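You operate a simulated robot arm through the tools that you are given. There is no shell and no other tool. Be economical: measure what you need, move in short steps, check, and stop when the job is done.

The job below is to be done with a simulated robot arm. You get a single attempt, and the scene is never put back.

JOB
Slip the bands over both silver tins and press their lids on.
Fine: each band on the tin of its size, before the lid.

It is judged by the outcome, as a careful person would: the job done as asked, and still so three seconds after it is handed in. It fails if anything else is knocked over, pushed out of place, dropped, spilled or broken. Lids that push on must go on centred and level and be pressed home; caps that screw on are set level and turned clockwise until they are tight.

ROBOT AND FRAMES
A 7-joint arm with a two-finger parallel gripper, fixed in place. Base frame: the origin is at the foot of the arm, x ahead of it, y to its left, z up; the work surface is at about z = 850. Units: mm, degrees, N and s.
With the tool pointing down near the work surface it reaches from about 340 to 760 mm from the base axis. Its first joint turns from -115.0 to 115.0 degrees. Payload 3.91 kg.
The TCP is the grasp point between the finger pads, 30 mm short of the fingertips. In the tool frame z runs along the fingers and y along their closing line. The gripper opens to 110 mm. The fingers are 20 mm wide and 10 mm thick; the gripper's body (48 by 112 mm) begins 55 mm behind the TCP.
Orientation is that of the tool frame in the base frame, as a unit quaternion [x, y, z, w]. With the fingers straight down and closing along the base's y, the tool's x points along the base's -x, its y along +y and its z along -z.

CONTROLS
- The arm moves only by the tool arm_command. Its argument "deltas" is a list of rows, each a list of 7 numbers: the turn, a rotation vector about the tool's x, y, z in degrees, then the shift along the tool's x, y, z in mm, then the closure, from 0 (fully open) to 1 (shut). In form: [[wx, wy, wz, dx, dy, dz, hand], ...]. A call has 1 to 12 rows; each row is the pose to reach, as a shift and turn from the pose commanded when the call began, along the tool's axes at that moment. Rows are played at 5 a second. More than 50 mm and 8.6 degrees between two rows, or a gripper value outside its range, and nothing of the call is played. Where a pose cannot be reached the arm comes as near as it can. A force on the tool above 40 N (or 10 N above the force at the start of the call, whichever is more), or a blocked arm, ends the call early, and 0.2 s more pass. The fingers move at their own pace (about 108 mm/s each) and stop on an object; they squeeze with about 20 N. The grip force told is the motor's: it shows also when the fingers shut on nothing. Time passes only in rows, and 0.2 s behind the last, so rows that repeat a pose let the fingers close. It gives the time, the measured TCP pose, the force on the tool (base axes), the opening and the grip force at its end, in the units of the frame above (readings bear some noise), and new pictures: "views" is both (left out), scene, wrist or none.
- Cameras (640 x 400 px; columns grow to the right, rows downward): "scene" is fixed at [42.6, 498.9, 1447.9]; the picture's right is [-0.01, -1.00, 0.00], its down [-0.68, 0.01, -0.73] and it looks along [0.73, -0.01, -0.68] (base axes); focal length 289 px, centre (320, 200). "wrist" rides on the gripper at [-36, 0, -57] in the tool frame; the picture's right is [0.00, -1.00, 0.00], its down [0.97, 0.00, -0.24] and it looks along [0.24, 0.00, 0.97] (tool axes); focal length 218 px, centre (320, 200). There is no depth. A picture from a camera that has moved, and an enlarged one, comes with that camera's place and axes in the base frame and with its lens. The place of the scene camera against the robot may be out by one fixed shift of up to 25 mm in any direction.
- lift_body(by): slides the trunk up (or, below 0, down) by that many mm; the arm rides with it, the base frame stays. It gives what a move gives, with no picture.
- close_up(camera, box): a new picture of the part [left, top, right, bottom] of that camera's present view, enlarged. It takes no simulated time.
- hand_in(): hands the job in; it is judged then, once.

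Go step by step. Nothing tells you positions but the pictures and the camera data: compare them with the known pose of the tool, close in by small moves and look again before you grip or let go. The budget is 120 turns and 150 pictures, counting those below and the enlarged ones. Unless the task says otherwise, let go and move clear before handing in, and close with one line.

The tools are called by a JSON object that holds its "method" and its "body". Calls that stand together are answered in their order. arm_command: Moves the arm, as the interface text tells. Its arguments: {"type":"object","properties":{"deltas":{"type":"array"},"views":{"type":"string","enum":["both","scene","wrist","none"]}},"required":["deltas"]} The other tools are called the same way: lift_body (by) slides the trunk up or down; close_up (camera, box) takes an enlarged picture of a part of a camera's view; hand_in () hands the job in.

At the start:

```text
clock: 0.0
position: [600.7, 254.0, 1132.6]
orientation: [0.0, 1.0, 0.0, -0.001]
contact_force: [0.3, 0.4, 0.0]
finger_gap: 110.0
finger_force: 0.1
trunk travel left (down, up): [-775.0, 215.0]
```

scene: 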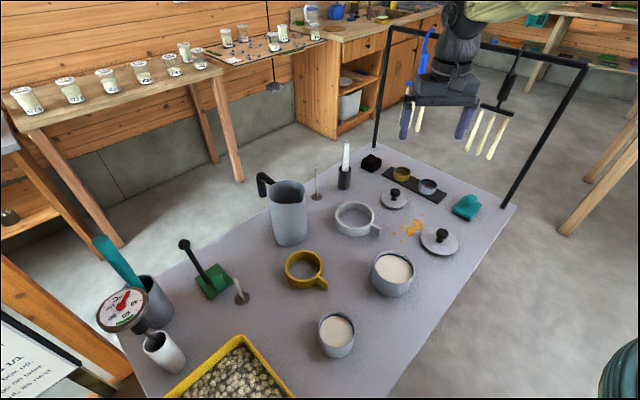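
wrist: 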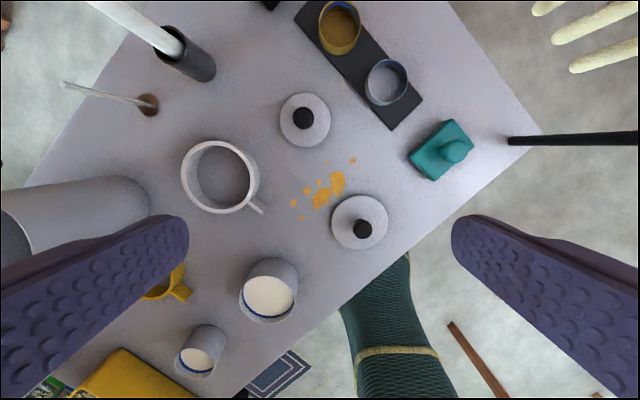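

I see two silver tins with white contents, two collar bands with tabs (one grey, one yellow) and two knobbed lids. I'll take enlarged pictures first to work out sizes.

{"method": "close_up", "body": {"camera": "scene", "box": [260, 180, 480, 370]}}

{"method": "close_up", "body": {"camera": "wrist", "box": [130, 80, 410, 390]}}

{"method": "close_up", "body": {"camera": "scene", "box": [340, 130, 500, 230]}}

```text
2.11 times, centred on (370, 275) of scene
camera zoom: at [42.6, 498.9, 1447.9], right [-0.01, -1.0, 0.0], down [-0.68, 0.01, -0.73], along [0.73, -0.01, -0.68], focal length 609 px, centre (215, 42)
```

zoom: 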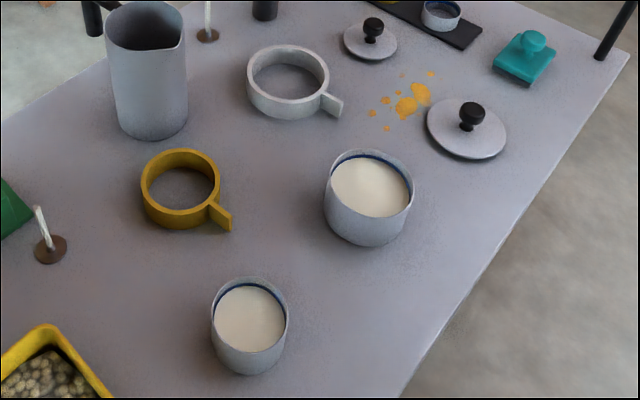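

```text
1.29 times, centred on (270, 235) of wrist
camera zoom: at [636.7, 253.2, 1190.3], right [0.0, -1.0, 0.0], down [-0.97, 0.0, 0.24], along [-0.24, 0.0, -0.97], focal length 282 px, centre (384, 155)
```

zoom: 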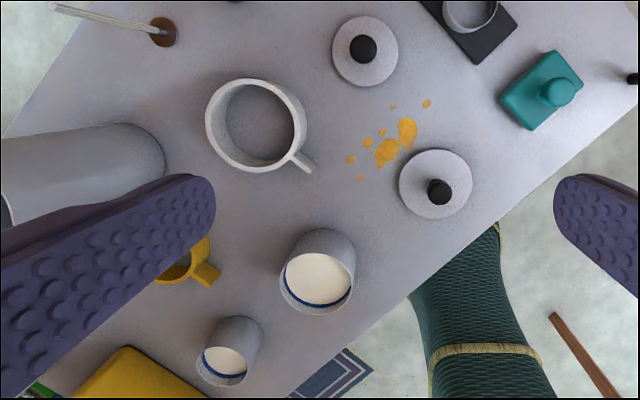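

```text
4.00 times, centred on (420, 180) of scene
camera zoom: at [42.6, 498.9, 1447.9], right [-0.01, -1.0, 0.0], down [-0.68, 0.01, -0.73], along [0.73, -0.01, -0.68], focal length 1156 px, centre (-80, 280)
```

zoom: 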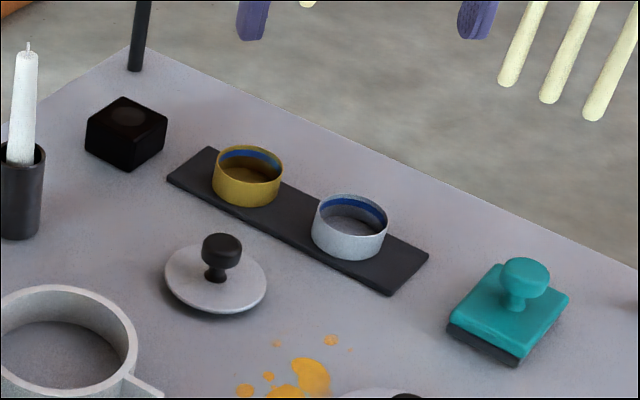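

The filled tins measure about 94 and 70 mm, the tabbed bands fit those (grey is large, yellow is small), and so do the two lids. The small rings on the dark tray are about 55 mm, so they're other things. I'll move the wrist camera over the tins to measure more exactly.

{"method": "arm_command", "body": {"deltas": [[0, 0, 0, 34, 27, 0, 0], [0, 0, 0, 68, 54, 0, 0], [0, 0, 0, 102, 81, 0, 0], [0, 0, 0, 136, 108, 0, 0], [0, 0, 0, 170, 136, 0, 0], [0, 0, 0, 170, 136, 0, 0]], "views": "wrist"}}

```text
clock: 1.4
position: [429.6, 389.7, 1135.3]
orientation: [0.0, 1.0, 0.0, 0.0]
contact_force: [0.2, 0.1, -0.4]
finger_gap: 109.9
finger_force: 0.1
trunk travel left (down, up): [-775.0, 215.0]
camera wrist: at [465.8, 388.8, 1191.8], right [0.0, -1.0, 0.0], down [-0.97, 0.0, 0.24], along [-0.24, 0.0, -0.97], focal length 218 px, centre (320, 200)
```

wrist: 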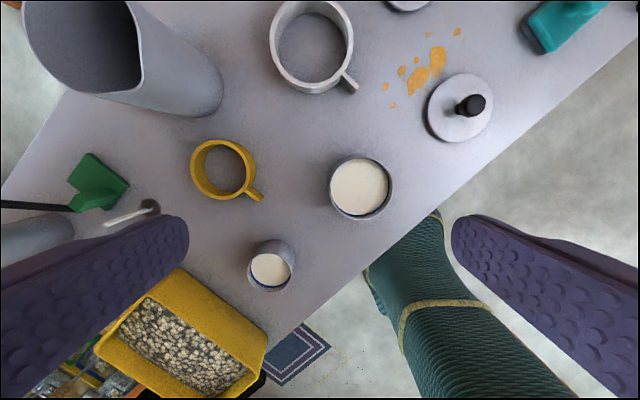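

All parts are visible from here. I'll zoom in on the tins and the bands to measure them.

{"method": "close_up", "body": {"camera": "wrist", "box": [240, 140, 400, 300]}}

{"method": "close_up", "body": {"camera": "wrist", "box": [180, 0, 380, 220]}}

{"method": "close_up", "body": {"camera": "wrist", "box": [360, 40, 520, 160]}}

```text
2.50 times, centred on (320, 220) of wrist
camera zoom: at [465.8, 388.8, 1191.8], right [0.0, -1.0, 0.0], down [-0.97, 0.0, 0.24], along [-0.24, 0.0, -0.97], focal length 546 px, centre (320, 150)
```

zoom: 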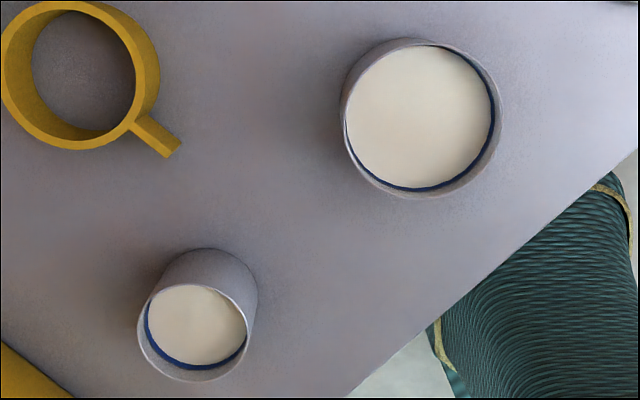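

```text
1.82 times, centred on (280, 110) of wrist
camera zoom: at [465.8, 388.8, 1191.8], right [0.0, -1.0, 0.0], down [-0.97, 0.0, 0.24], along [-0.24, 0.0, -0.97], focal length 397 px, centre (393, 364)
```

zoom: 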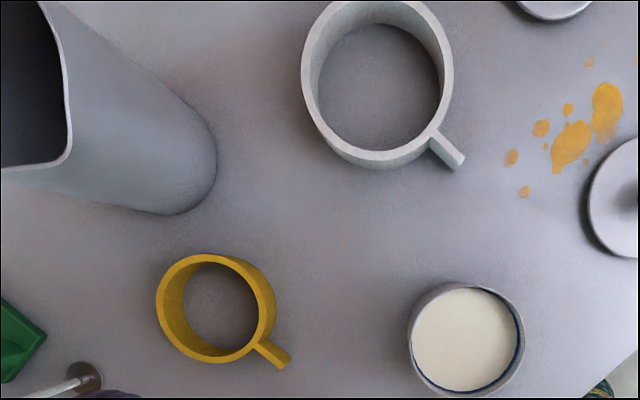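

```text
3.33 times, centred on (440, 100) of wrist
camera zoom: at [465.8, 388.8, 1191.8], right [0.0, -1.0, 0.0], down [-0.97, 0.0, 0.24], along [-0.24, 0.0, -0.97], focal length 728 px, centre (-80, 533)
```

zoom: 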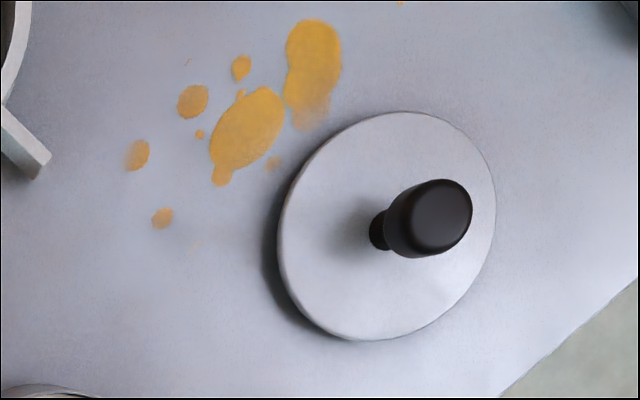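

The bands rest flat, with the yellow one centred near (433,535) and its tab pointing toward the small tin. I'll turn the wrist so the fingers straddle the yellow tab and hover over it.

{"method": "arm_command", "body": {"deltas": [[0, 0, -8.2, 4, 15, 19, 0.3], [0, 0, -16.4, 8, 30, 38, 0.5], [0, 0, -24.6, 12, 45, 57, 0.6], [0, 0, -32.8, 16, 60, 76, 0.6], [0, 0, -41, 20, 75, 95, 0.6], [0, 0, -49.2, 23, 90, 114, 0.6], [0, 0, -57, 26, 101, 135, 0.6], [0, 0, -57, 26, 101, 135, 0.6]], "views": "both"}}

```text
clock: 3.2
position: [403.0, 492.0, 996.7]
orientation: [-0.478, 0.879, 0.001, 0.001]
contact_force: [-0.2, 0.2, 0.4]
finger_gap: 43.8
finger_force: 0.1
trunk travel left (down, up): [-775.0, 215.0]
camera wrist: at [422.7, 521.6, 1054.6], right [0.84, -0.54, 0.0], down [-0.53, -0.82, 0.24], along [-0.13, -0.2, -0.97], focal length 218 px, centre (320, 200)
```

scene: 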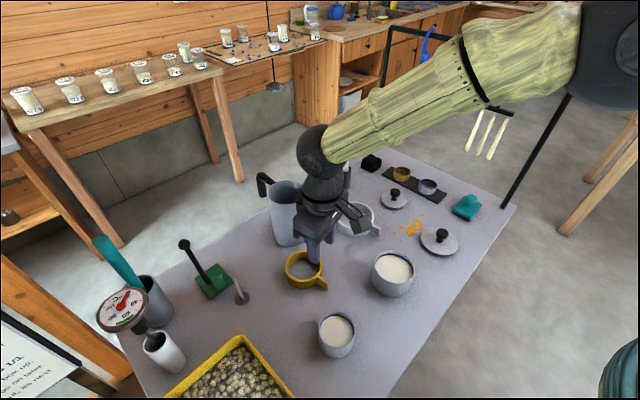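
wrist: 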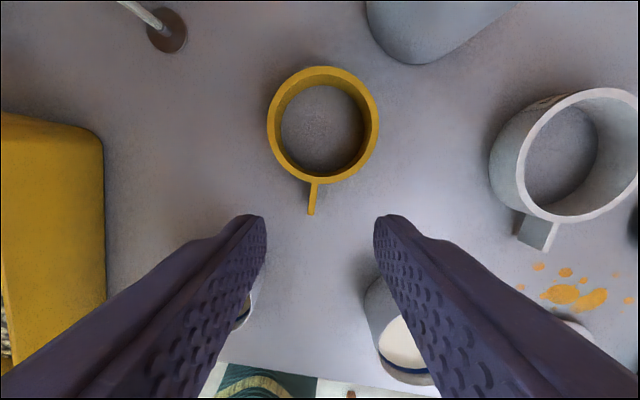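

The yellow ring's outer diameter is about 87 mm, and its tab is about 30 mm long, turned 8° from the tool's axis. I'll align to it and descend partway.

{"method": "arm_command", "body": {"deltas": [[0, 0, 3.9, 3, 3, 20, 0.6], [0, 0, 7.75, 6.1, 5.8, 40, 0.6], [0, 0, 7.75, 6.1, 5.8, 80, 0.6], [0, 0, 7.75, 6.1, 5.8, 97, 0.6], [0, 0, 7.75, 6.1, 5.8, 97, 0.6]], "views": "both"}}

```text
clock: 4.4
position: [395.0, 489.5, 901.1]
orientation: [-0.417, 0.909, -0.001, 0.0]
contact_force: [0.4, -0.3, 0.7]
finger_gap: 44.0
finger_force: 0.1
trunk travel left (down, up): [-775.0, 215.0]
camera wrist: at [419.6, 516.3, 957.9], right [0.76, -0.65, 0.0], down [-0.63, -0.74, 0.24], along [-0.16, -0.18, -0.97], focal length 218 px, centre (320, 200)
```

scene: 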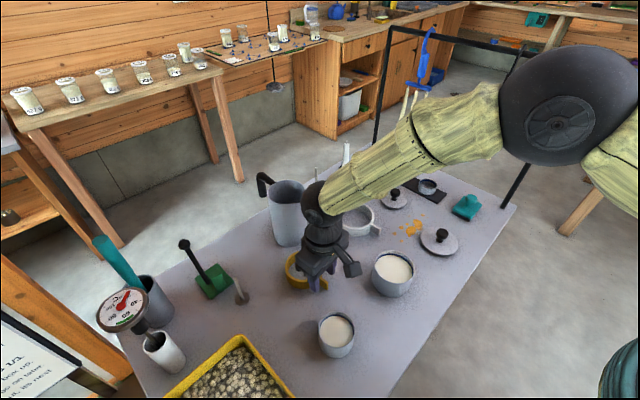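
wrist: 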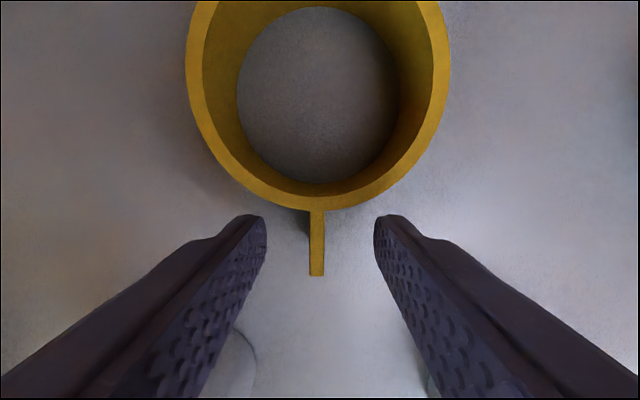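

I'm well aligned, with the tab centred between the fingers and the band about 31 mm tall. I'll descend to just above the table and close.

{"method": "arm_command", "body": {"deltas": [[0, 0, 0, 0, 0, 9, 0.6], [0, 0, 0, 0, 0, 17, 0.6], [0, 0, 0, 0, 0, 17, 0.8], [0, 0, 0, 0, 0, 17, 1], [0, 0, 0, 0, 0, 17, 1], [0, 0, 0, 0, 0, 17, 1]], "views": "wrist"}}

```text
clock: 5.8
position: [396.7, 489.6, 883.4]
orientation: [-0.417, 0.909, 0.0, 0.001]
contact_force: [-0.3, 0.6, 0.1]
finger_gap: 4.8
finger_force: 20.0
trunk travel left (down, up): [-775.0, 215.0]
camera wrist: at [419.3, 516.7, 940.2], right [0.76, -0.65, 0.0], down [-0.63, -0.74, 0.24], along [-0.16, -0.18, -0.97], focal length 218 px, centre (320, 200)
```

wrist: 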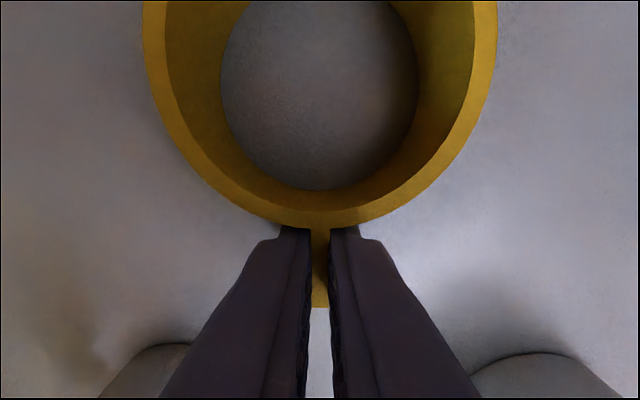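

The tab is gripped and the ring's centre sits 55 mm from the TCP. I'll lift it and carry it over to the small tin.

{"method": "arm_command", "body": {"deltas": [[0, 0, 0, 0, 0, -25, 1], [0, 0, 0, 0, 0, -60, 1], [0, 0, 0, 0, 0, -95, 1], [0, 0, 0, 37, 17, -95, 1], [0, 0, 0, 74, 34, -95, 1], [0, 0, 0, 111, 51, -95, 1], [0, 0, 0, 147.6, 68, -95, 1], [0, 0, 0, 147.6, 68, -95, 1], [0, 0, 0, 147.6, 68, -95, 1]], "views": "both"}}

```text
clock: 7.8
position: [250.4, 422.1, 979.2]
orientation: [-0.416, 0.909, 0.0, 0.0]
contact_force: [-0.8, 0.7, 0.7]
finger_gap: 4.8
finger_force: 20.6
trunk travel left (down, up): [-775.0, 215.0]
camera wrist: at [273.0, 448.5, 1036.3], right [0.76, -0.65, 0.0], down [-0.63, -0.74, 0.24], along [-0.16, -0.18, -0.97], focal length 218 px, centre (320, 200)
```

scene: 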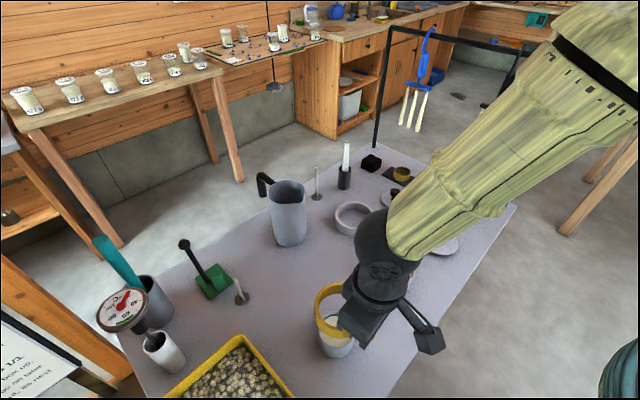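
wrist: 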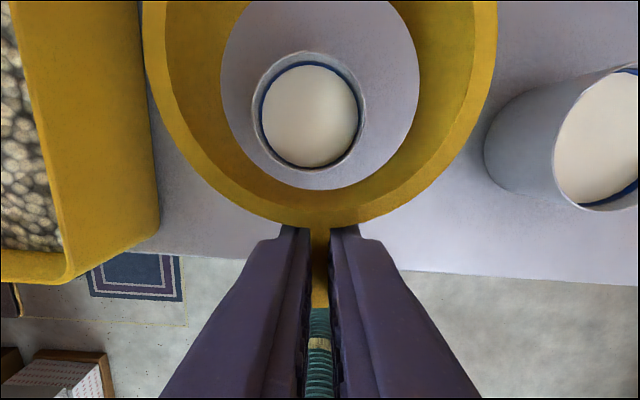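

The tin rim is 67 mm across and sits about 6 mm to the side of the ring's centre, and the ring's bore is 74 mm. I'll correct that and lower to just above the rim.

{"method": "arm_command", "body": {"deltas": [[0, 0, 0, 0.4, 5.8, 0, 1], [0, 0, 0, 0.4, 5.8, 15, 1], [0, 0, 0, 0.4, 5.8, 32, 1], [0, 0, 0, 0.4, 5.8, 32, 1]], "views": "both"}}

```text
clock: 8.8
position: [243.6, 425.9, 946.3]
orientation: [-0.416, 0.909, 0.0, 0.0]
contact_force: [-0.4, -0.4, -0.8]
finger_gap: 4.8
finger_force: 20.3
trunk travel left (down, up): [-775.0, 215.0]
camera wrist: at [267.2, 452.4, 1004.1], right [0.76, -0.65, 0.0], down [-0.63, -0.74, 0.24], along [-0.16, -0.18, -0.97], focal length 218 px, centre (320, 200)
```

scene: 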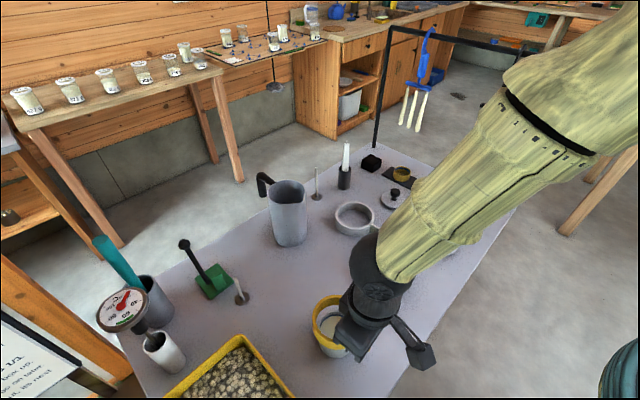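
wrist: 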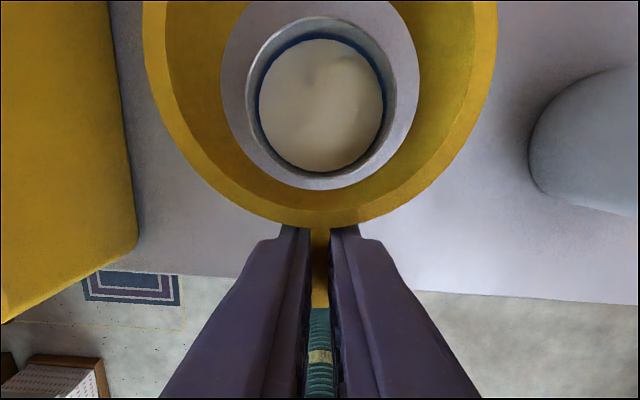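

The ring is concentric with the tin to within about 1 mm. I'll lower it around the tin to just above the table.

{"method": "arm_command", "body": {"deltas": [[0, 0, 0, 0.5, 0, 12, 1], [0, 0, 0, 0.5, 0, 24, 1], [0, 0, 0, 0.5, 0, 36, 1], [0, 0, 0, 0.5, 0, 48, 1], [0, 0, 0, 0.5, 0, 60, 1], [0, 0, 0, 0.5, 0, 60, 1]], "views": "both"}}

```text
clock: 10.2
position: [244.2, 425.0, 886.5]
orientation: [-0.417, 0.909, 0.001, -0.001]
contact_force: [-0.5, 0.2, -0.2]
finger_gap: 4.8
finger_force: 20.1
trunk travel left (down, up): [-775.0, 215.0]
camera wrist: at [266.6, 451.9, 944.5], right [0.76, -0.65, 0.0], down [-0.63, -0.74, 0.24], along [-0.16, -0.18, -0.97], focal length 218 px, centre (320, 200)
```

scene: 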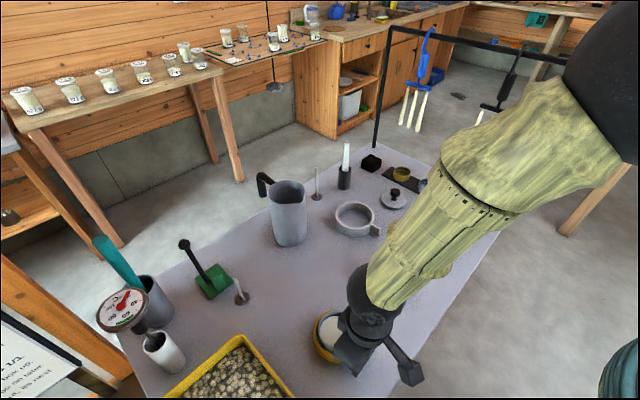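
wrist: 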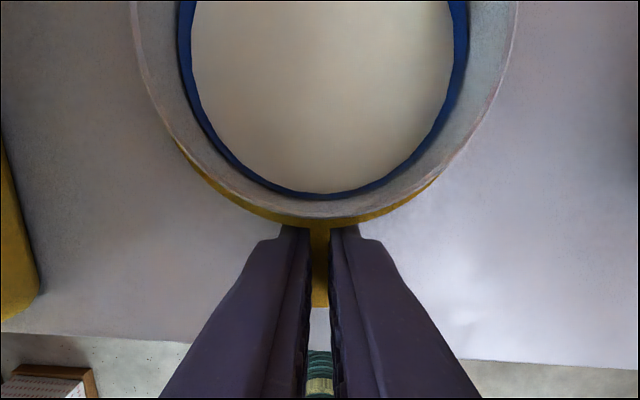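

The band is around the tin with no contact force. I'll set it down the last 2–3 mm, open gently, and rise.

{"method": "arm_command", "body": {"deltas": [[0, 0, 0, 0, 0, 2.7, 1], [0, 0, 0, 0, 0, 2.7, 1], [0, 0, 0, 0, 0, 2.7, 0.85], [0, 0, 0, 0, 0, 2.7, 0.7], [0, 0, 0, 0, 0, 2.7, 0.7], [0, 0, 0, 0, 0, -30, 0.7], [0, 0, 0, 0, 0, -70, 0.7], [0, 0, 0, 0, 0, -110, 0.7], [0, 0, 0, 0, 0, -150, 0.7], [0, 0, 0, 0, 0, -150, 0.7]], "views": "both"}}

```text
clock: 12.4
position: [245.0, 424.2, 1037.6]
orientation: [-0.417, 0.909, 0.001, 0.0]
contact_force: [-0.6, 0.4, -0.3]
finger_gap: 33.0
finger_force: 0.0
trunk travel left (down, up): [-775.0, 215.0]
camera wrist: at [268.5, 451.5, 1094.0], right [0.76, -0.65, 0.0], down [-0.63, -0.74, 0.24], along [-0.16, -0.18, -0.97], focal length 218 px, centre (320, 200)
```

scene: 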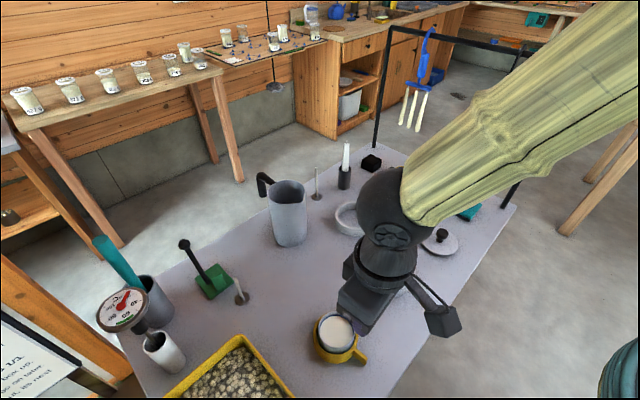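
wrist: 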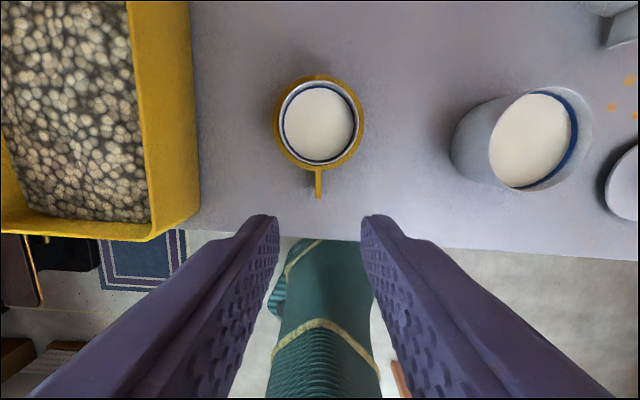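

The small band is on. Next is the grey band, centred near (589,400), with its tab at almost the same angle as the tool.

{"method": "arm_command", "body": {"deltas": [[0, 0, 0, -20, -39, 0, 0.6], [0, 0, 0, -40, -78, 0, 0.6], [0, 0, 0, -60, -117, 0, 0.6], [0, 0, 0, -80, -156, 0, 0.6], [0, 0, 0, -100, -195, 0, 0.6], [0, 0, 0, -120, -234, 10, 0.6], [0, 0, 0, -139, -272, 20, 0.6], [0, 0, 0, -139, -272, 38, 0.6], [0, 0, 0, -139, -272, 38, 0.6]], "views": "wrist"}}

```text
clock: 14.4
position: [542.9, 351.7, 999.9]
orientation: [-0.417, 0.909, 0.0, 0.0]
contact_force: [-0.2, -0.4, 0.2]
finger_gap: 44.2
finger_force: 0.1
trunk travel left (down, up): [-775.0, 215.0]
camera wrist: at [566.2, 378.2, 1056.3], right [0.76, -0.65, 0.0], down [-0.63, -0.74, 0.24], along [-0.16, -0.18, -0.97], focal length 218 px, centre (320, 200)
```

wrist: 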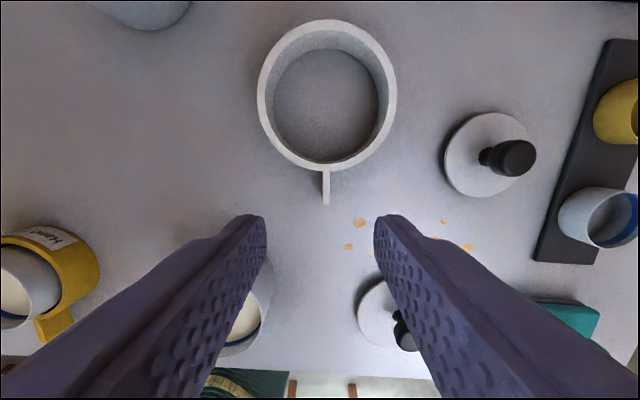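

The grey ring's outer diameter is 103 mm and its tab is parallel to the tool's axis, 5 mm off to the side. I'll correct, descend, and grip it.

{"method": "arm_command", "body": {"deltas": [[0, 0, 0, -3.5, -5, 20, 0.6], [0, 0, 0, -3.5, -5, 55, 0.6], [0, 0, 0, -3.5, -5, 90, 0.6], [0, 0, 0, -3.5, -5, 108, 0.6], [0, 0, 0, -3.5, -5, 116.5, 0.6], [0, 0, 0, -3.5, -5, 116.5, 0.8], [0, 0, 0, -3.5, -5, 116.5, 1], [0, 0, 0, -3.5, -5, 116.5, 1], [0, 0, 0, -3.5, -5, 116.5, 1]], "views": "both"}}

```text
clock: 16.4
position: [546.0, 352.1, 883.2]
orientation: [-0.417, 0.909, 0.0, 0.0]
contact_force: [-0.5, -0.2, 0.5]
finger_gap: 4.7
finger_force: 20.1
trunk travel left (down, up): [-775.0, 215.0]
camera wrist: at [569.8, 378.1, 940.3], right [0.76, -0.65, 0.0], down [-0.63, -0.74, 0.24], along [-0.16, -0.18, -0.97], focal length 218 px, centre (320, 200)
```

scene: 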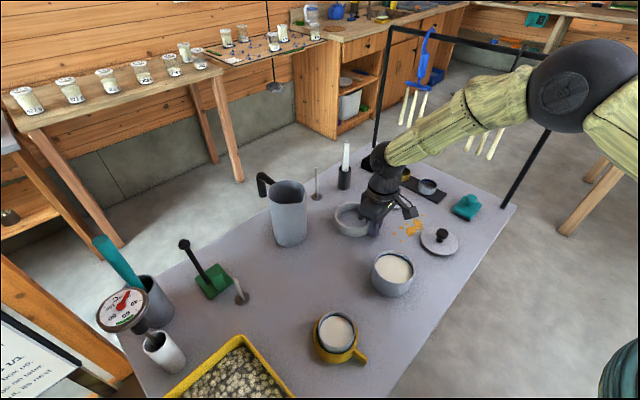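
wrist: 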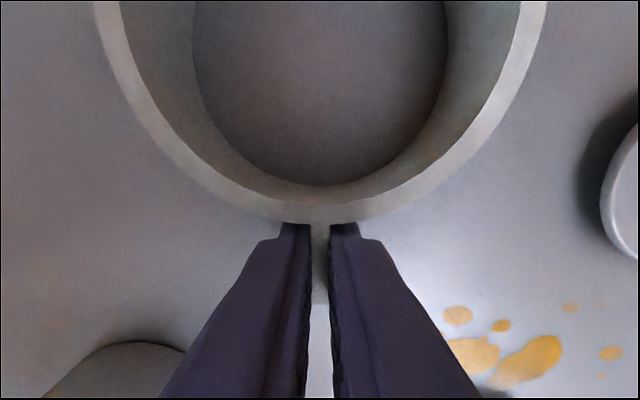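

The grey tab is gripped and the ring's centre is 65 mm from the TCP. I'll lift it and carry it over the large tin.

{"method": "arm_command", "body": {"deltas": [[0, 0, 0, 0, 0, -25, 1], [0, 0, 0, 0, 0, -60, 1], [0, 0, 0, 0, 0, -95, 1], [0, 0, 0, 34, 18, -95, 1], [0, 0, 0, 68, 36, -95, 1], [0, 0, 0, 102, 54, -95, 1], [0, 0, 0, 136, 72, -95, 1], [0, 0, 0, 168.7, 90.8, -95, 1], [0, 0, 0, 168.7, 90.8, -95, 1], [0, 0, 0, 168.7, 90.8, -95, 1]], "views": "wrist"}}

```text
clock: 18.6
position: [368.2, 283.7, 979.6]
orientation: [-0.416, 0.909, 0.0, 0.0]
contact_force: [-0.2, 0.2, 0.3]
finger_gap: 4.6
finger_force: 19.5
trunk travel left (down, up): [-775.0, 215.0]
camera wrist: at [390.1, 311.2, 1036.2], right [0.76, -0.65, 0.0], down [-0.63, -0.74, 0.24], along [-0.16, -0.18, -0.97], focal length 218 px, centre (320, 200)
```

wrist: 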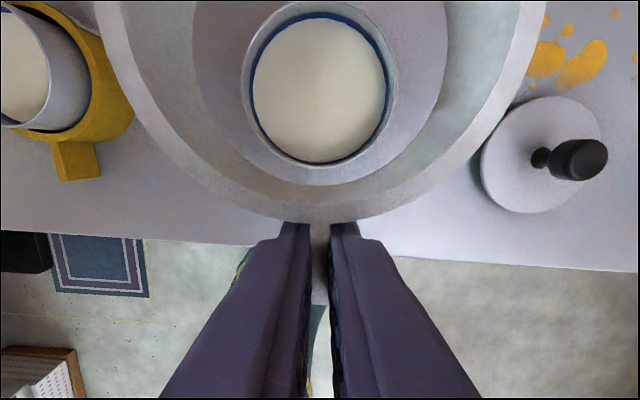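

The ring is almost concentric, with the tin about 1 mm to one side. I'll lower to just above the rim and check.

{"method": "arm_command", "body": {"deltas": [[0, 0, 0, 0, 0.9, 16, 1], [0, 0, 0, 0, 0.9, 32, 1], [0, 0, 0, 0, 0.9, 36, 1], [0, 0, 0, 0, 0.9, 36, 1]], "views": "both"}}

```text
clock: 19.6
position: [367.1, 285.0, 940.5]
orientation: [-0.416, 0.909, 0.0, 0.001]
contact_force: [-0.7, -0.5, 0.4]
finger_gap: 4.9
finger_force: 19.4
trunk travel left (down, up): [-775.0, 215.0]
camera wrist: at [390.4, 311.0, 998.4], right [0.76, -0.65, 0.0], down [-0.63, -0.74, 0.24], along [-0.16, -0.18, -0.97], focal length 218 px, centre (320, 200)
```

scene: 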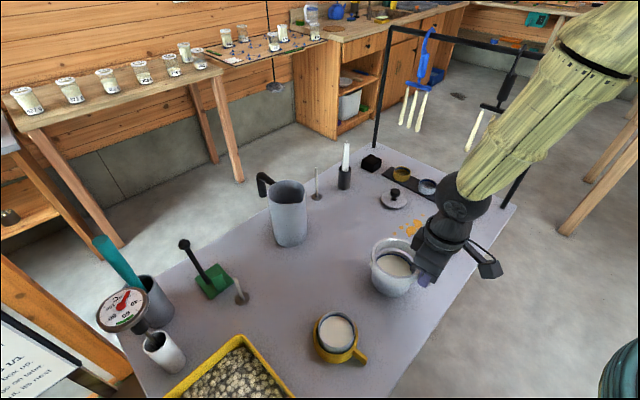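
wrist: 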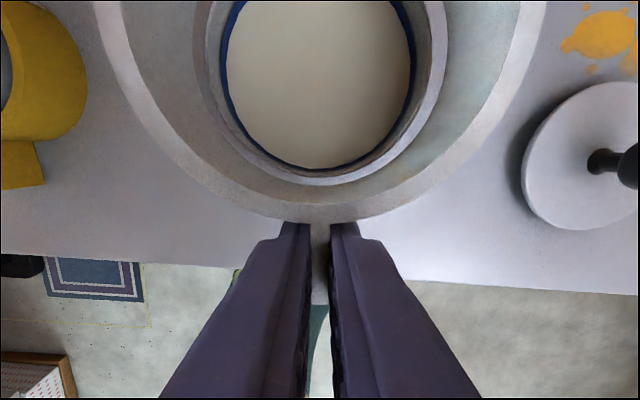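

Here's a closer look at the rim clearance before going on.

{"method": "close_up", "body": {"camera": "wrist", "box": [160, 0, 480, 200]}}

```text
2.00 times, centred on (320, 100) of wrist
camera zoom: at [390.4, 311.0, 998.4], right [0.76, -0.65, 0.0], down [-0.63, -0.74, 0.24], along [-0.16, -0.18, -0.97], focal length 436 px, centre (320, 400)
```

zoom: 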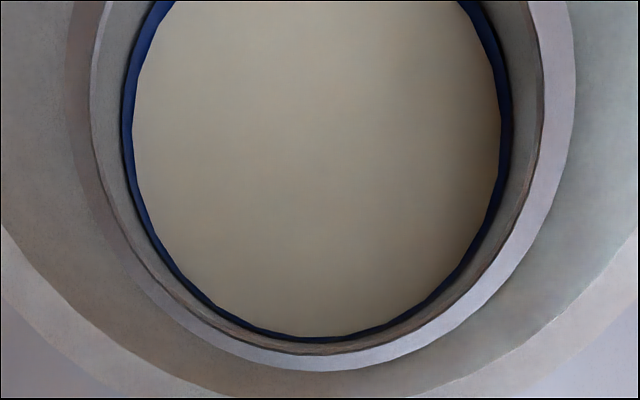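

Clearance is about 3 mm and even all round. I'll lower it down.

{"method": "arm_command", "body": {"deltas": [[0, 0, 0, 0, 0, 12, 1], [0, 0, 0, 0, 0, 24, 1], [0, 0, 0, 0, 0, 36, 1], [0, 0, 0, 0, 0, 48, 1], [0, 0, 0, 0, 0, 55, 1], [0, 0, 0, 0, 0, 57, 1], [0, 0, 0, 0, 0, 57, 1]], "views": "wrist"}}

```text
clock: 21.2
position: [366.7, 285.0, 883.9]
orientation: [-0.416, 0.91, 0.0, 0.001]
contact_force: [0.1, 0.4, 0.1]
finger_gap: 4.8
finger_force: 20.0
trunk travel left (down, up): [-775.0, 215.0]
camera wrist: at [390.8, 310.7, 942.0], right [0.76, -0.65, 0.0], down [-0.63, -0.74, 0.24], along [-0.16, -0.18, -0.97], focal length 218 px, centre (320, 200)
```

wrist: 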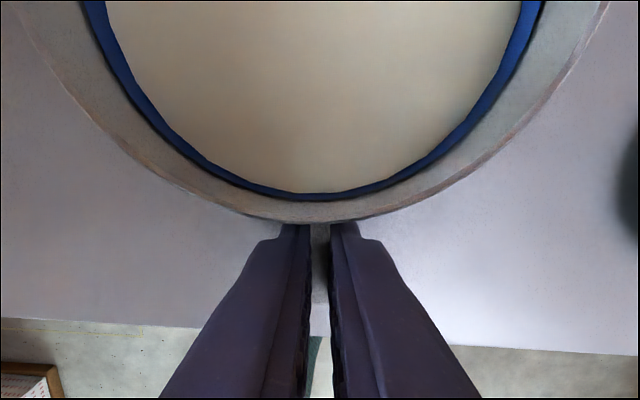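

It's down at table height. I'll release and rise.

{"method": "arm_command", "body": {"deltas": [[0, 0, 0, 0, 0, 0, 0.85], [0, 0, 0, 0, 0, 0, 0.7], [0, 0, 0, 0, 0, 0, 0.7], [0, 0, 0, 0, 0, -35, 0.7], [0, 0, 0, 0, 0, -75, 0.7], [0, 0, 0, 0, 0, -115, 0.7], [0, 0, 0, 0, 0, -155, 0.7], [0, 0, 0, 0, 0, -155, 0.7]], "views": "both"}}

```text
clock: 23.0
position: [366.9, 283.0, 1038.9]
orientation: [-0.416, 0.909, 0.0, 0.0]
contact_force: [-0.3, 1.5, -0.2]
finger_gap: 33.0
finger_force: 0.1
trunk travel left (down, up): [-775.0, 215.0]
camera wrist: at [390.1, 308.9, 1096.6], right [0.76, -0.65, 0.0], down [-0.63, -0.74, 0.24], along [-0.16, -0.18, -0.97], focal length 218 px, centre (320, 200)
```

scene: 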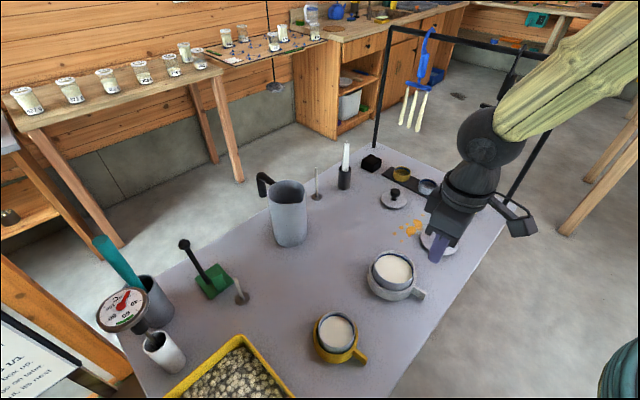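
wrist: 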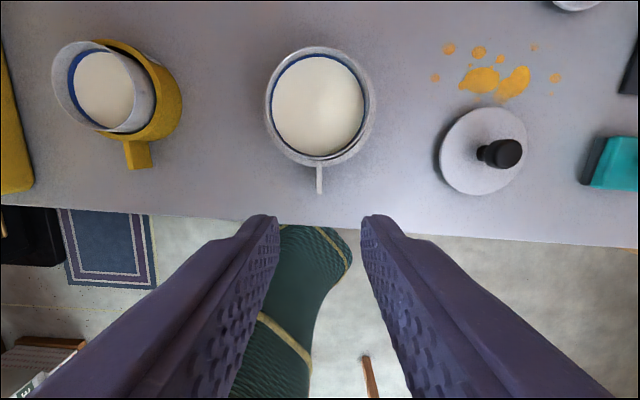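

Both bands are on. Next is the large lid near (518,194), whose knob tops out around z 894. I'll hover over it.

{"method": "arm_command", "body": {"deltas": [[0, 0, 0, -8, -43, 0, 0.5], [0, 0, 0, -16, -86, 0, 0.5], [0, 0, 0, -24, -129, 0, 0.5], [0, 0, 0, -31, -173, 0, 0.5], [0, 0, 0, -31, -173, 40, 0.5], [0, 0, 0, -31, -173, 40, 0.5]], "views": "both"}}

```text
clock: 24.4
position: [515.9, 193.3, 999.2]
orientation: [-0.416, 0.91, 0.0, 0.0]
contact_force: [-0.8, 0.2, -0.5]
finger_gap: 54.9
finger_force: 0.1
trunk travel left (down, up): [-775.0, 215.0]
camera wrist: at [538.8, 219.9, 1057.3], right [0.76, -0.65, 0.0], down [-0.63, -0.74, 0.24], along [-0.16, -0.18, -0.97], focal length 218 px, centre (320, 200)
```

scene: 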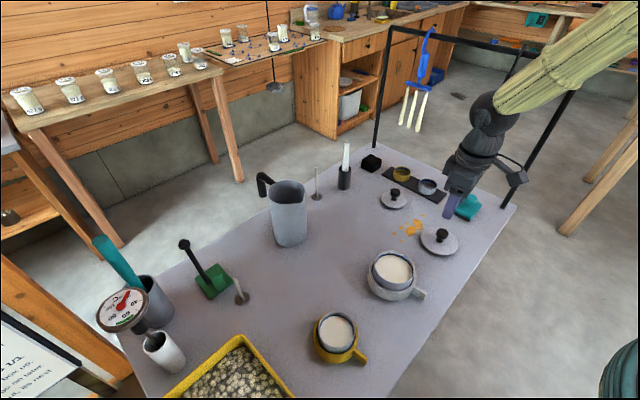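
wrist: 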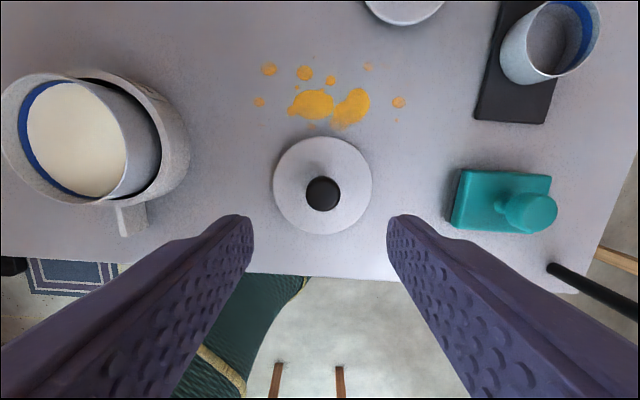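

The knob is 25 mm across and 2 mm off the tool's centreline. I'll descend around it to z 900 and look.

{"method": "arm_command", "body": {"deltas": [[0, 0, 0, -0.2, -2.3, 30, 0.5], [0, 0, 0, -0.2, -2.3, 65, 0.5], [0, 0, 0, -0.2, -2.3, 99, 0.5], [0, 0, 0, -0.2, -2.3, 99, 0.5]], "views": "both"}}

{"method": "close_up", "body": {"camera": "scene", "box": [390, 180, 510, 280]}}

```text
clock: 25.4
position: [519.0, 192.7, 901.8]
orientation: [-0.416, 0.909, 0.0, 0.0]
contact_force: [-0.7, 0.1, 0.0]
finger_gap: 54.9
finger_force: 0.1
trunk travel left (down, up): [-775.0, 215.0]
camera wrist: at [542.7, 219.5, 957.2], right [0.76, -0.65, 0.0], down [-0.63, -0.74, 0.24], along [-0.16, -0.18, -0.97], focal length 218 px, centre (320, 200)
```

scene: 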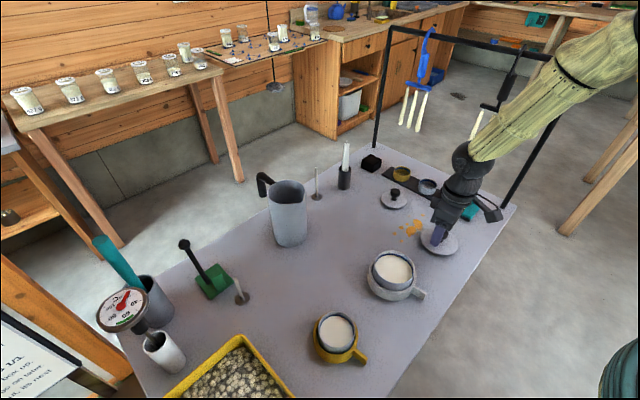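
wrist: 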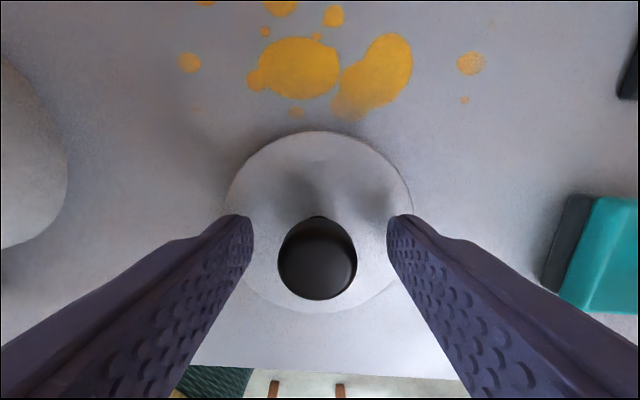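

```text
4.00 times, centred on (450, 230) of scene
camera zoom: at [42.6, 498.9, 1447.9], right [-0.01, -1.0, 0.0], down [-0.68, 0.01, -0.73], along [0.73, -0.01, -0.68], focal length 1156 px, centre (-200, 80)
```

zoom: 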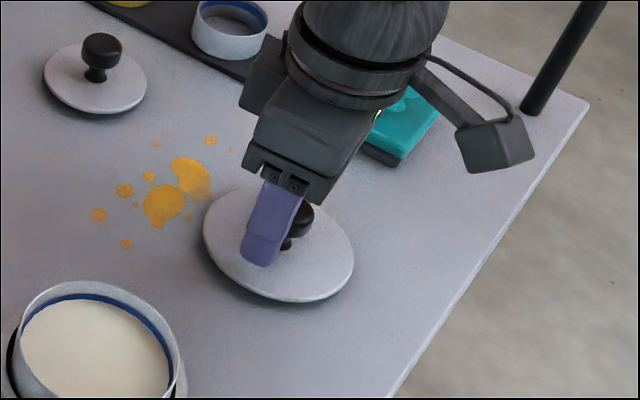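

The knob is centred to within 2 mm. I'll lower slightly, close on it, and lift a little.

{"method": "arm_command", "body": {"deltas": [[0, 0, 0, 1.2, 0.5, 4, 0.5], [0, 0, 0, 1.2, 0.5, 7, 0.5], [0, 0, 0, 1.2, 0.5, 7, 0.7], [0, 0, 0, 1.2, 0.5, 7, 0.9], [0, 0, 0, 1.2, 0.5, 7, 1], [0, 0, 0, 1.2, 0.5, 7, 1], [0, 0, 0, 1.2, 0.5, 0, 1], [0, 0, 0, 1.2, 0.5, -20, 1], [0, 0, 0, 1.2, 0.5, -40, 1], [0, 0, 0, 1.2, 0.5, -70, 1], [0, 0, 0, 1.2, 0.5, -100, 1], [0, 0, 0, 1.2, 0.5, -100, 1]], "views": "both"}}

{"method": "close_up", "body": {"camera": "scene", "box": [390, 150, 510, 250]}}

```text
clock: 28.0
position: [516.6, 192.5, 1001.2]
orientation: [-0.417, 0.909, 0.0, 0.001]
contact_force: [0.8, -0.4, -0.7]
finger_gap: 26.7
finger_force: 19.5
trunk travel left (down, up): [-775.0, 215.0]
camera wrist: at [541.7, 218.7, 1056.5], right [0.76, -0.65, 0.0], down [-0.63, -0.74, 0.24], along [-0.16, -0.18, -0.97], focal length 218 px, centre (320, 200)
```

scene: 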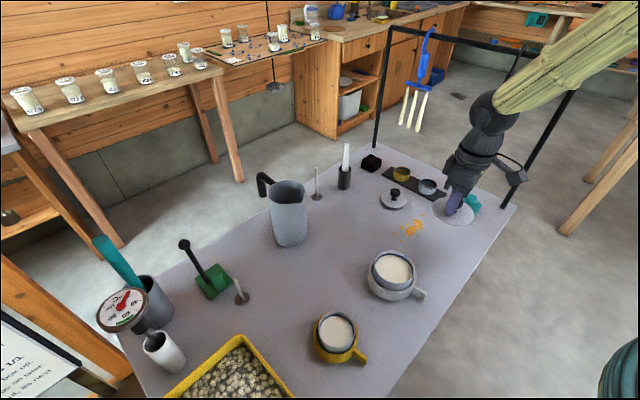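
wrist: 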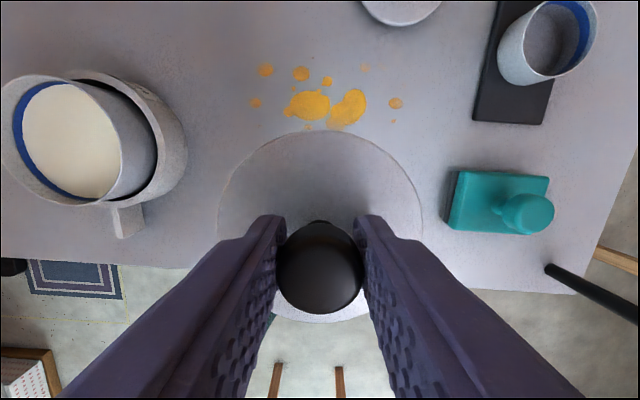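

```text
4.00 times, centred on (450, 200) of scene
camera zoom: at [42.6, 498.9, 1447.9], right [-0.01, -1.0, 0.0], down [-0.68, 0.01, -0.73], along [0.73, -0.01, -0.68], focal length 1156 px, centre (-200, 200)
```

zoom: 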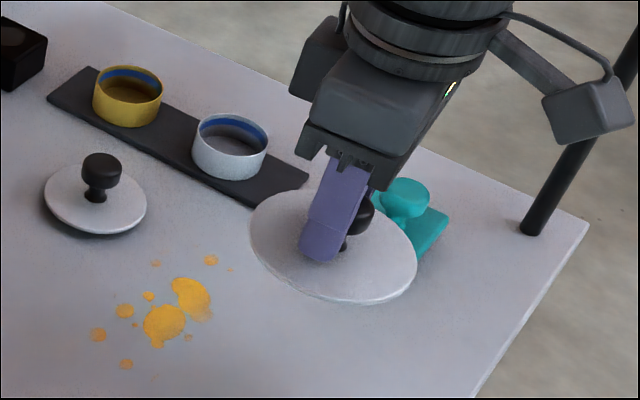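

The lid is lifted and level. I'll zoom the wrist view to measure where its centre lies relative to the tool.

{"method": "close_up", "body": {"camera": "wrist", "box": [200, 110, 440, 340]}}

```text
1.74 times, centred on (320, 225) of wrist
camera zoom: at [541.7, 218.7, 1056.5], right [0.76, -0.65, 0.0], down [-0.63, -0.74, 0.24], along [-0.16, -0.18, -0.97], focal length 380 px, centre (320, 156)
```

zoom: 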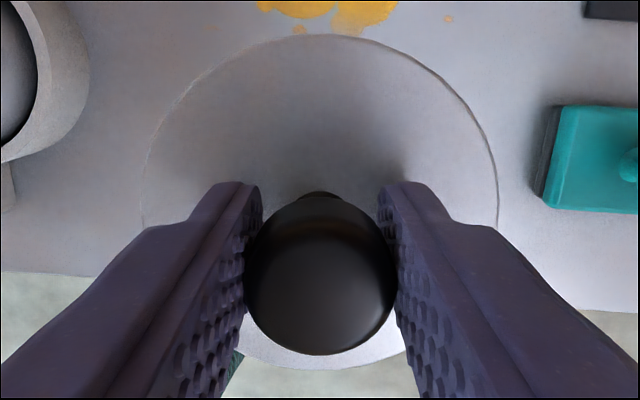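

The lid's centre is about 4 mm along the tool's x axis and it's level. I'll carry it over the large tin and stop above.

{"method": "arm_command", "body": {"deltas": [[0, 0, 0, -8, 36, 0, 1], [0, 0, 0, -16, 72, 0, 1], [0, 0, 0, -24, 108, 0, 1], [0, 0, 0, -32, 144, 0, 1], [0, 0, 0, -39.2, 175.4, 0, 1], [0, 0, 0, -39.2, 175.4, 20, 1], [0, 0, 0, -39.2, 175.4, 36, 1], [0, 0, 0, -39.2, 175.4, 36, 1], [0, 0, 0, -39.2, 175.4, 36, 1]], "views": "both"}}

{"method": "close_up", "body": {"camera": "wrist", "box": [200, 110, 440, 340]}}

{"method": "close_up", "body": {"camera": "scene", "box": [330, 220, 450, 320]}}

```text
clock: 30.0
position: [412.1, 335.6, 965.0]
orientation: [-0.417, 0.909, -0.001, 0.0]
contact_force: [-0.5, 0.0, 0.2]
finger_gap: 26.6
finger_force: 20.3
trunk travel left (down, up): [-775.0, 215.0]
camera wrist: at [434.6, 362.8, 1021.8], right [0.76, -0.65, 0.0], down [-0.63, -0.74, 0.24], along [-0.16, -0.18, -0.97], focal length 218 px, centre (320, 200)
```

scene: 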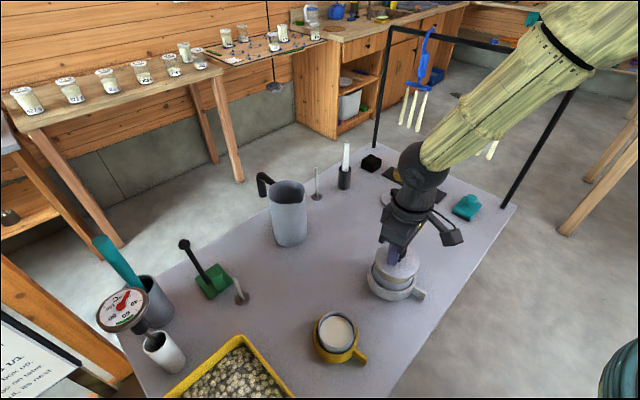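
wrist: 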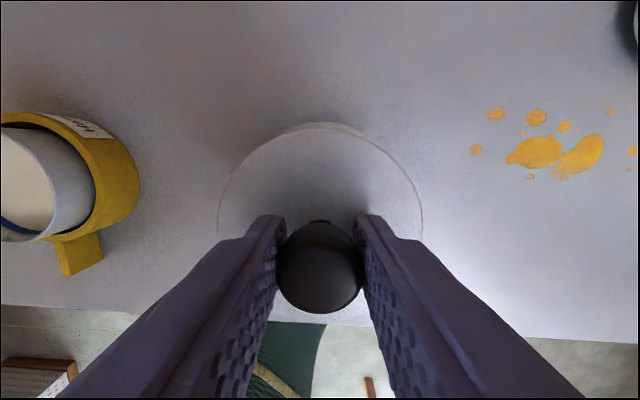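

```text
1.74 times, centred on (320, 225) of wrist
camera zoom: at [434.6, 362.8, 1021.8], right [0.76, -0.65, 0.0], down [-0.63, -0.74, 0.24], along [-0.16, -0.18, -0.97], focal length 380 px, centre (320, 156)
```

zoom: 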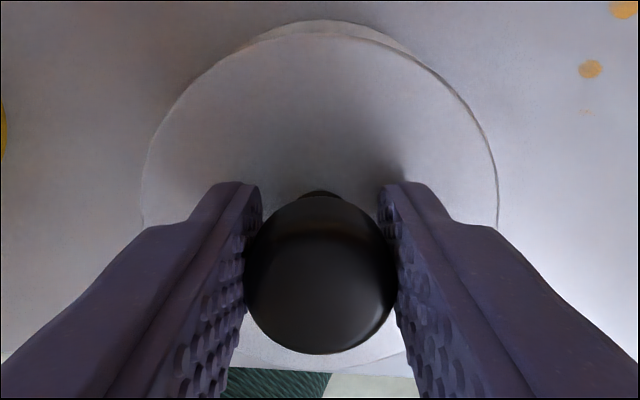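

```text
4.00 times, centred on (390, 270) of scene
camera zoom: at [42.6, 498.9, 1447.9], right [-0.01, -1.0, 0.0], down [-0.68, 0.01, -0.73], along [0.73, -0.01, -0.68], focal length 1156 px, centre (40, -80)
```

zoom: 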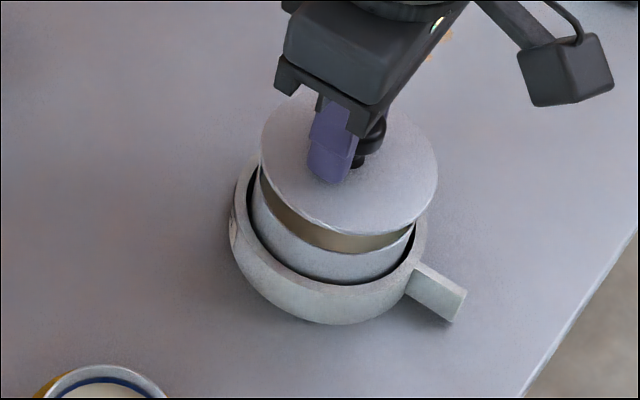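

The tin is just visible under the lid. I'll zoom the scene view further to check lateral centring.

{"method": "close_up", "body": {"camera": "scene", "box": [380, 240, 450, 300]}}

{"method": "close_up", "body": {"camera": "scene", "box": [365, 240, 443, 305]}}

```text
6.67 times, centred on (415, 270) of scene
camera zoom: at [42.6, 498.9, 1447.9], right [-0.01, -1.0, 0.0], down [-0.68, 0.01, -0.73], along [0.73, -0.01, -0.68], focal length 1927 px, centre (-313, -267)
```

zoom: 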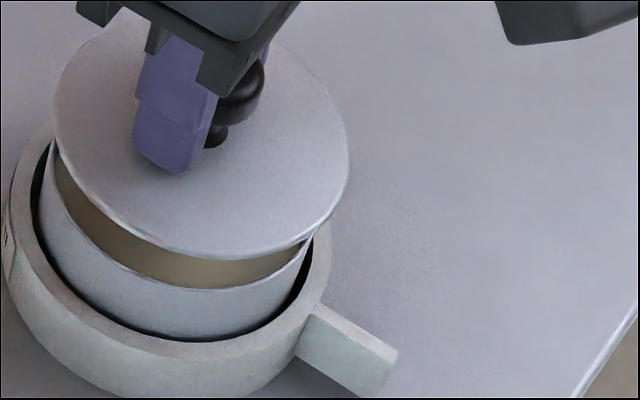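

```text
6.15 times, centred on (404, 272) of scene
camera zoom: at [42.6, 498.9, 1447.9], right [-0.01, -1.0, 0.0], down [-0.68, 0.01, -0.73], along [0.73, -0.01, -0.68], focal length 1779 px, centre (-197, -246)
```

zoom: 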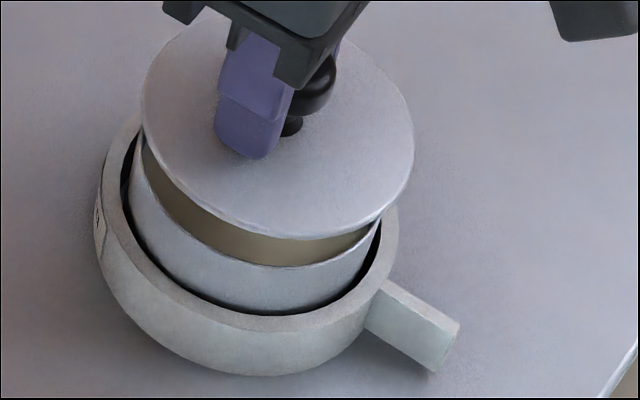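

The lid looks about 1.5–2 mm too far toward −y relative to the tin. I'll correct that and lower until near contact.

{"method": "arm_command", "body": {"deltas": [[0, 0, 0, -1.1, 1.1, 5, 1], [0, 0, 0, -1.1, 1.1, 10, 1], [0, 0, 0, -1.1, 1.1, 14, 1], [0, 0, 0, -1.1, 1.1, 16, 1], [0, 0, 0, -1.1, 1.1, 16, 1]], "views": "none"}}

{"method": "close_up", "body": {"camera": "scene", "box": [365, 245, 443, 310]}}

```text
clock: 31.2
position: [410.5, 336.9, 950.0]
orientation: [-0.416, 0.909, 0.0, 0.0]
contact_force: [0.3, 0.1, -1.1]
finger_gap: 26.7
finger_force: 20.5
trunk travel left (down, up): [-775.0, 215.0]
```

```text
6.15 times, centred on (404, 278) of scene
camera zoom: at [42.6, 498.9, 1447.9], right [-0.01, -1.0, 0.0], down [-0.68, 0.01, -0.73], along [0.73, -0.01, -0.68], focal length 1779 px, centre (-197, -277)
```

zoom: 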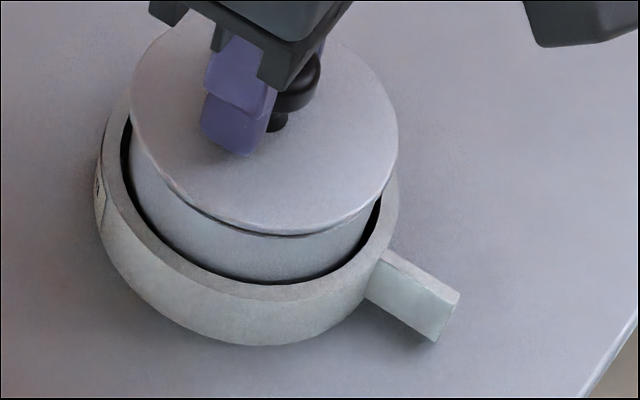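

It's now laterally centred. I'll continue lowering slowly to seat it.

{"method": "arm_command", "body": {"deltas": [[0, 0, 0, 0, 0, 2, 1], [0, 0, 0, 0, 0, 4, 1], [0, 0, 0, 0, 0, 6, 1], [0, 0, 0, 0, 0, 8, 1], [0, 0, 0, 0, 0, 8, 1]], "views": "none"}}

{"method": "close_up", "body": {"camera": "scene", "box": [365, 245, 443, 310]}}

```text
clock: 32.4
position: [411.3, 338.0, 942.0]
orientation: [-0.416, 0.909, 0.001, 0.001]
contact_force: [1.7, -2.0, 14.8]
finger_gap: 26.5
finger_force: 20.0
trunk travel left (down, up): [-775.0, 215.0]
```

```text
6.15 times, centred on (404, 278) of scene
camera zoom: at [42.6, 498.9, 1447.9], right [-0.01, -1.0, 0.0], down [-0.68, 0.01, -0.73], along [0.73, -0.01, -0.68], focal length 1779 px, centre (-197, -277)
```

zoom: 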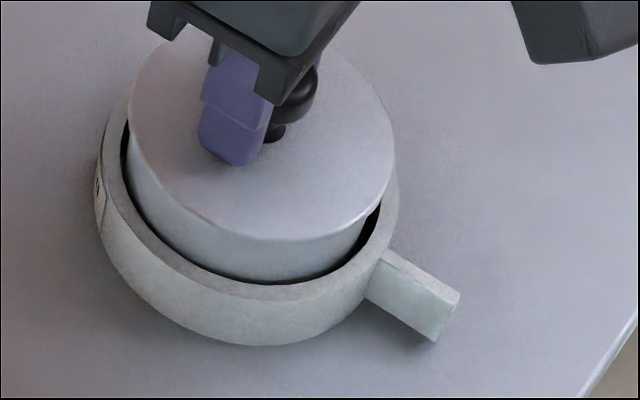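

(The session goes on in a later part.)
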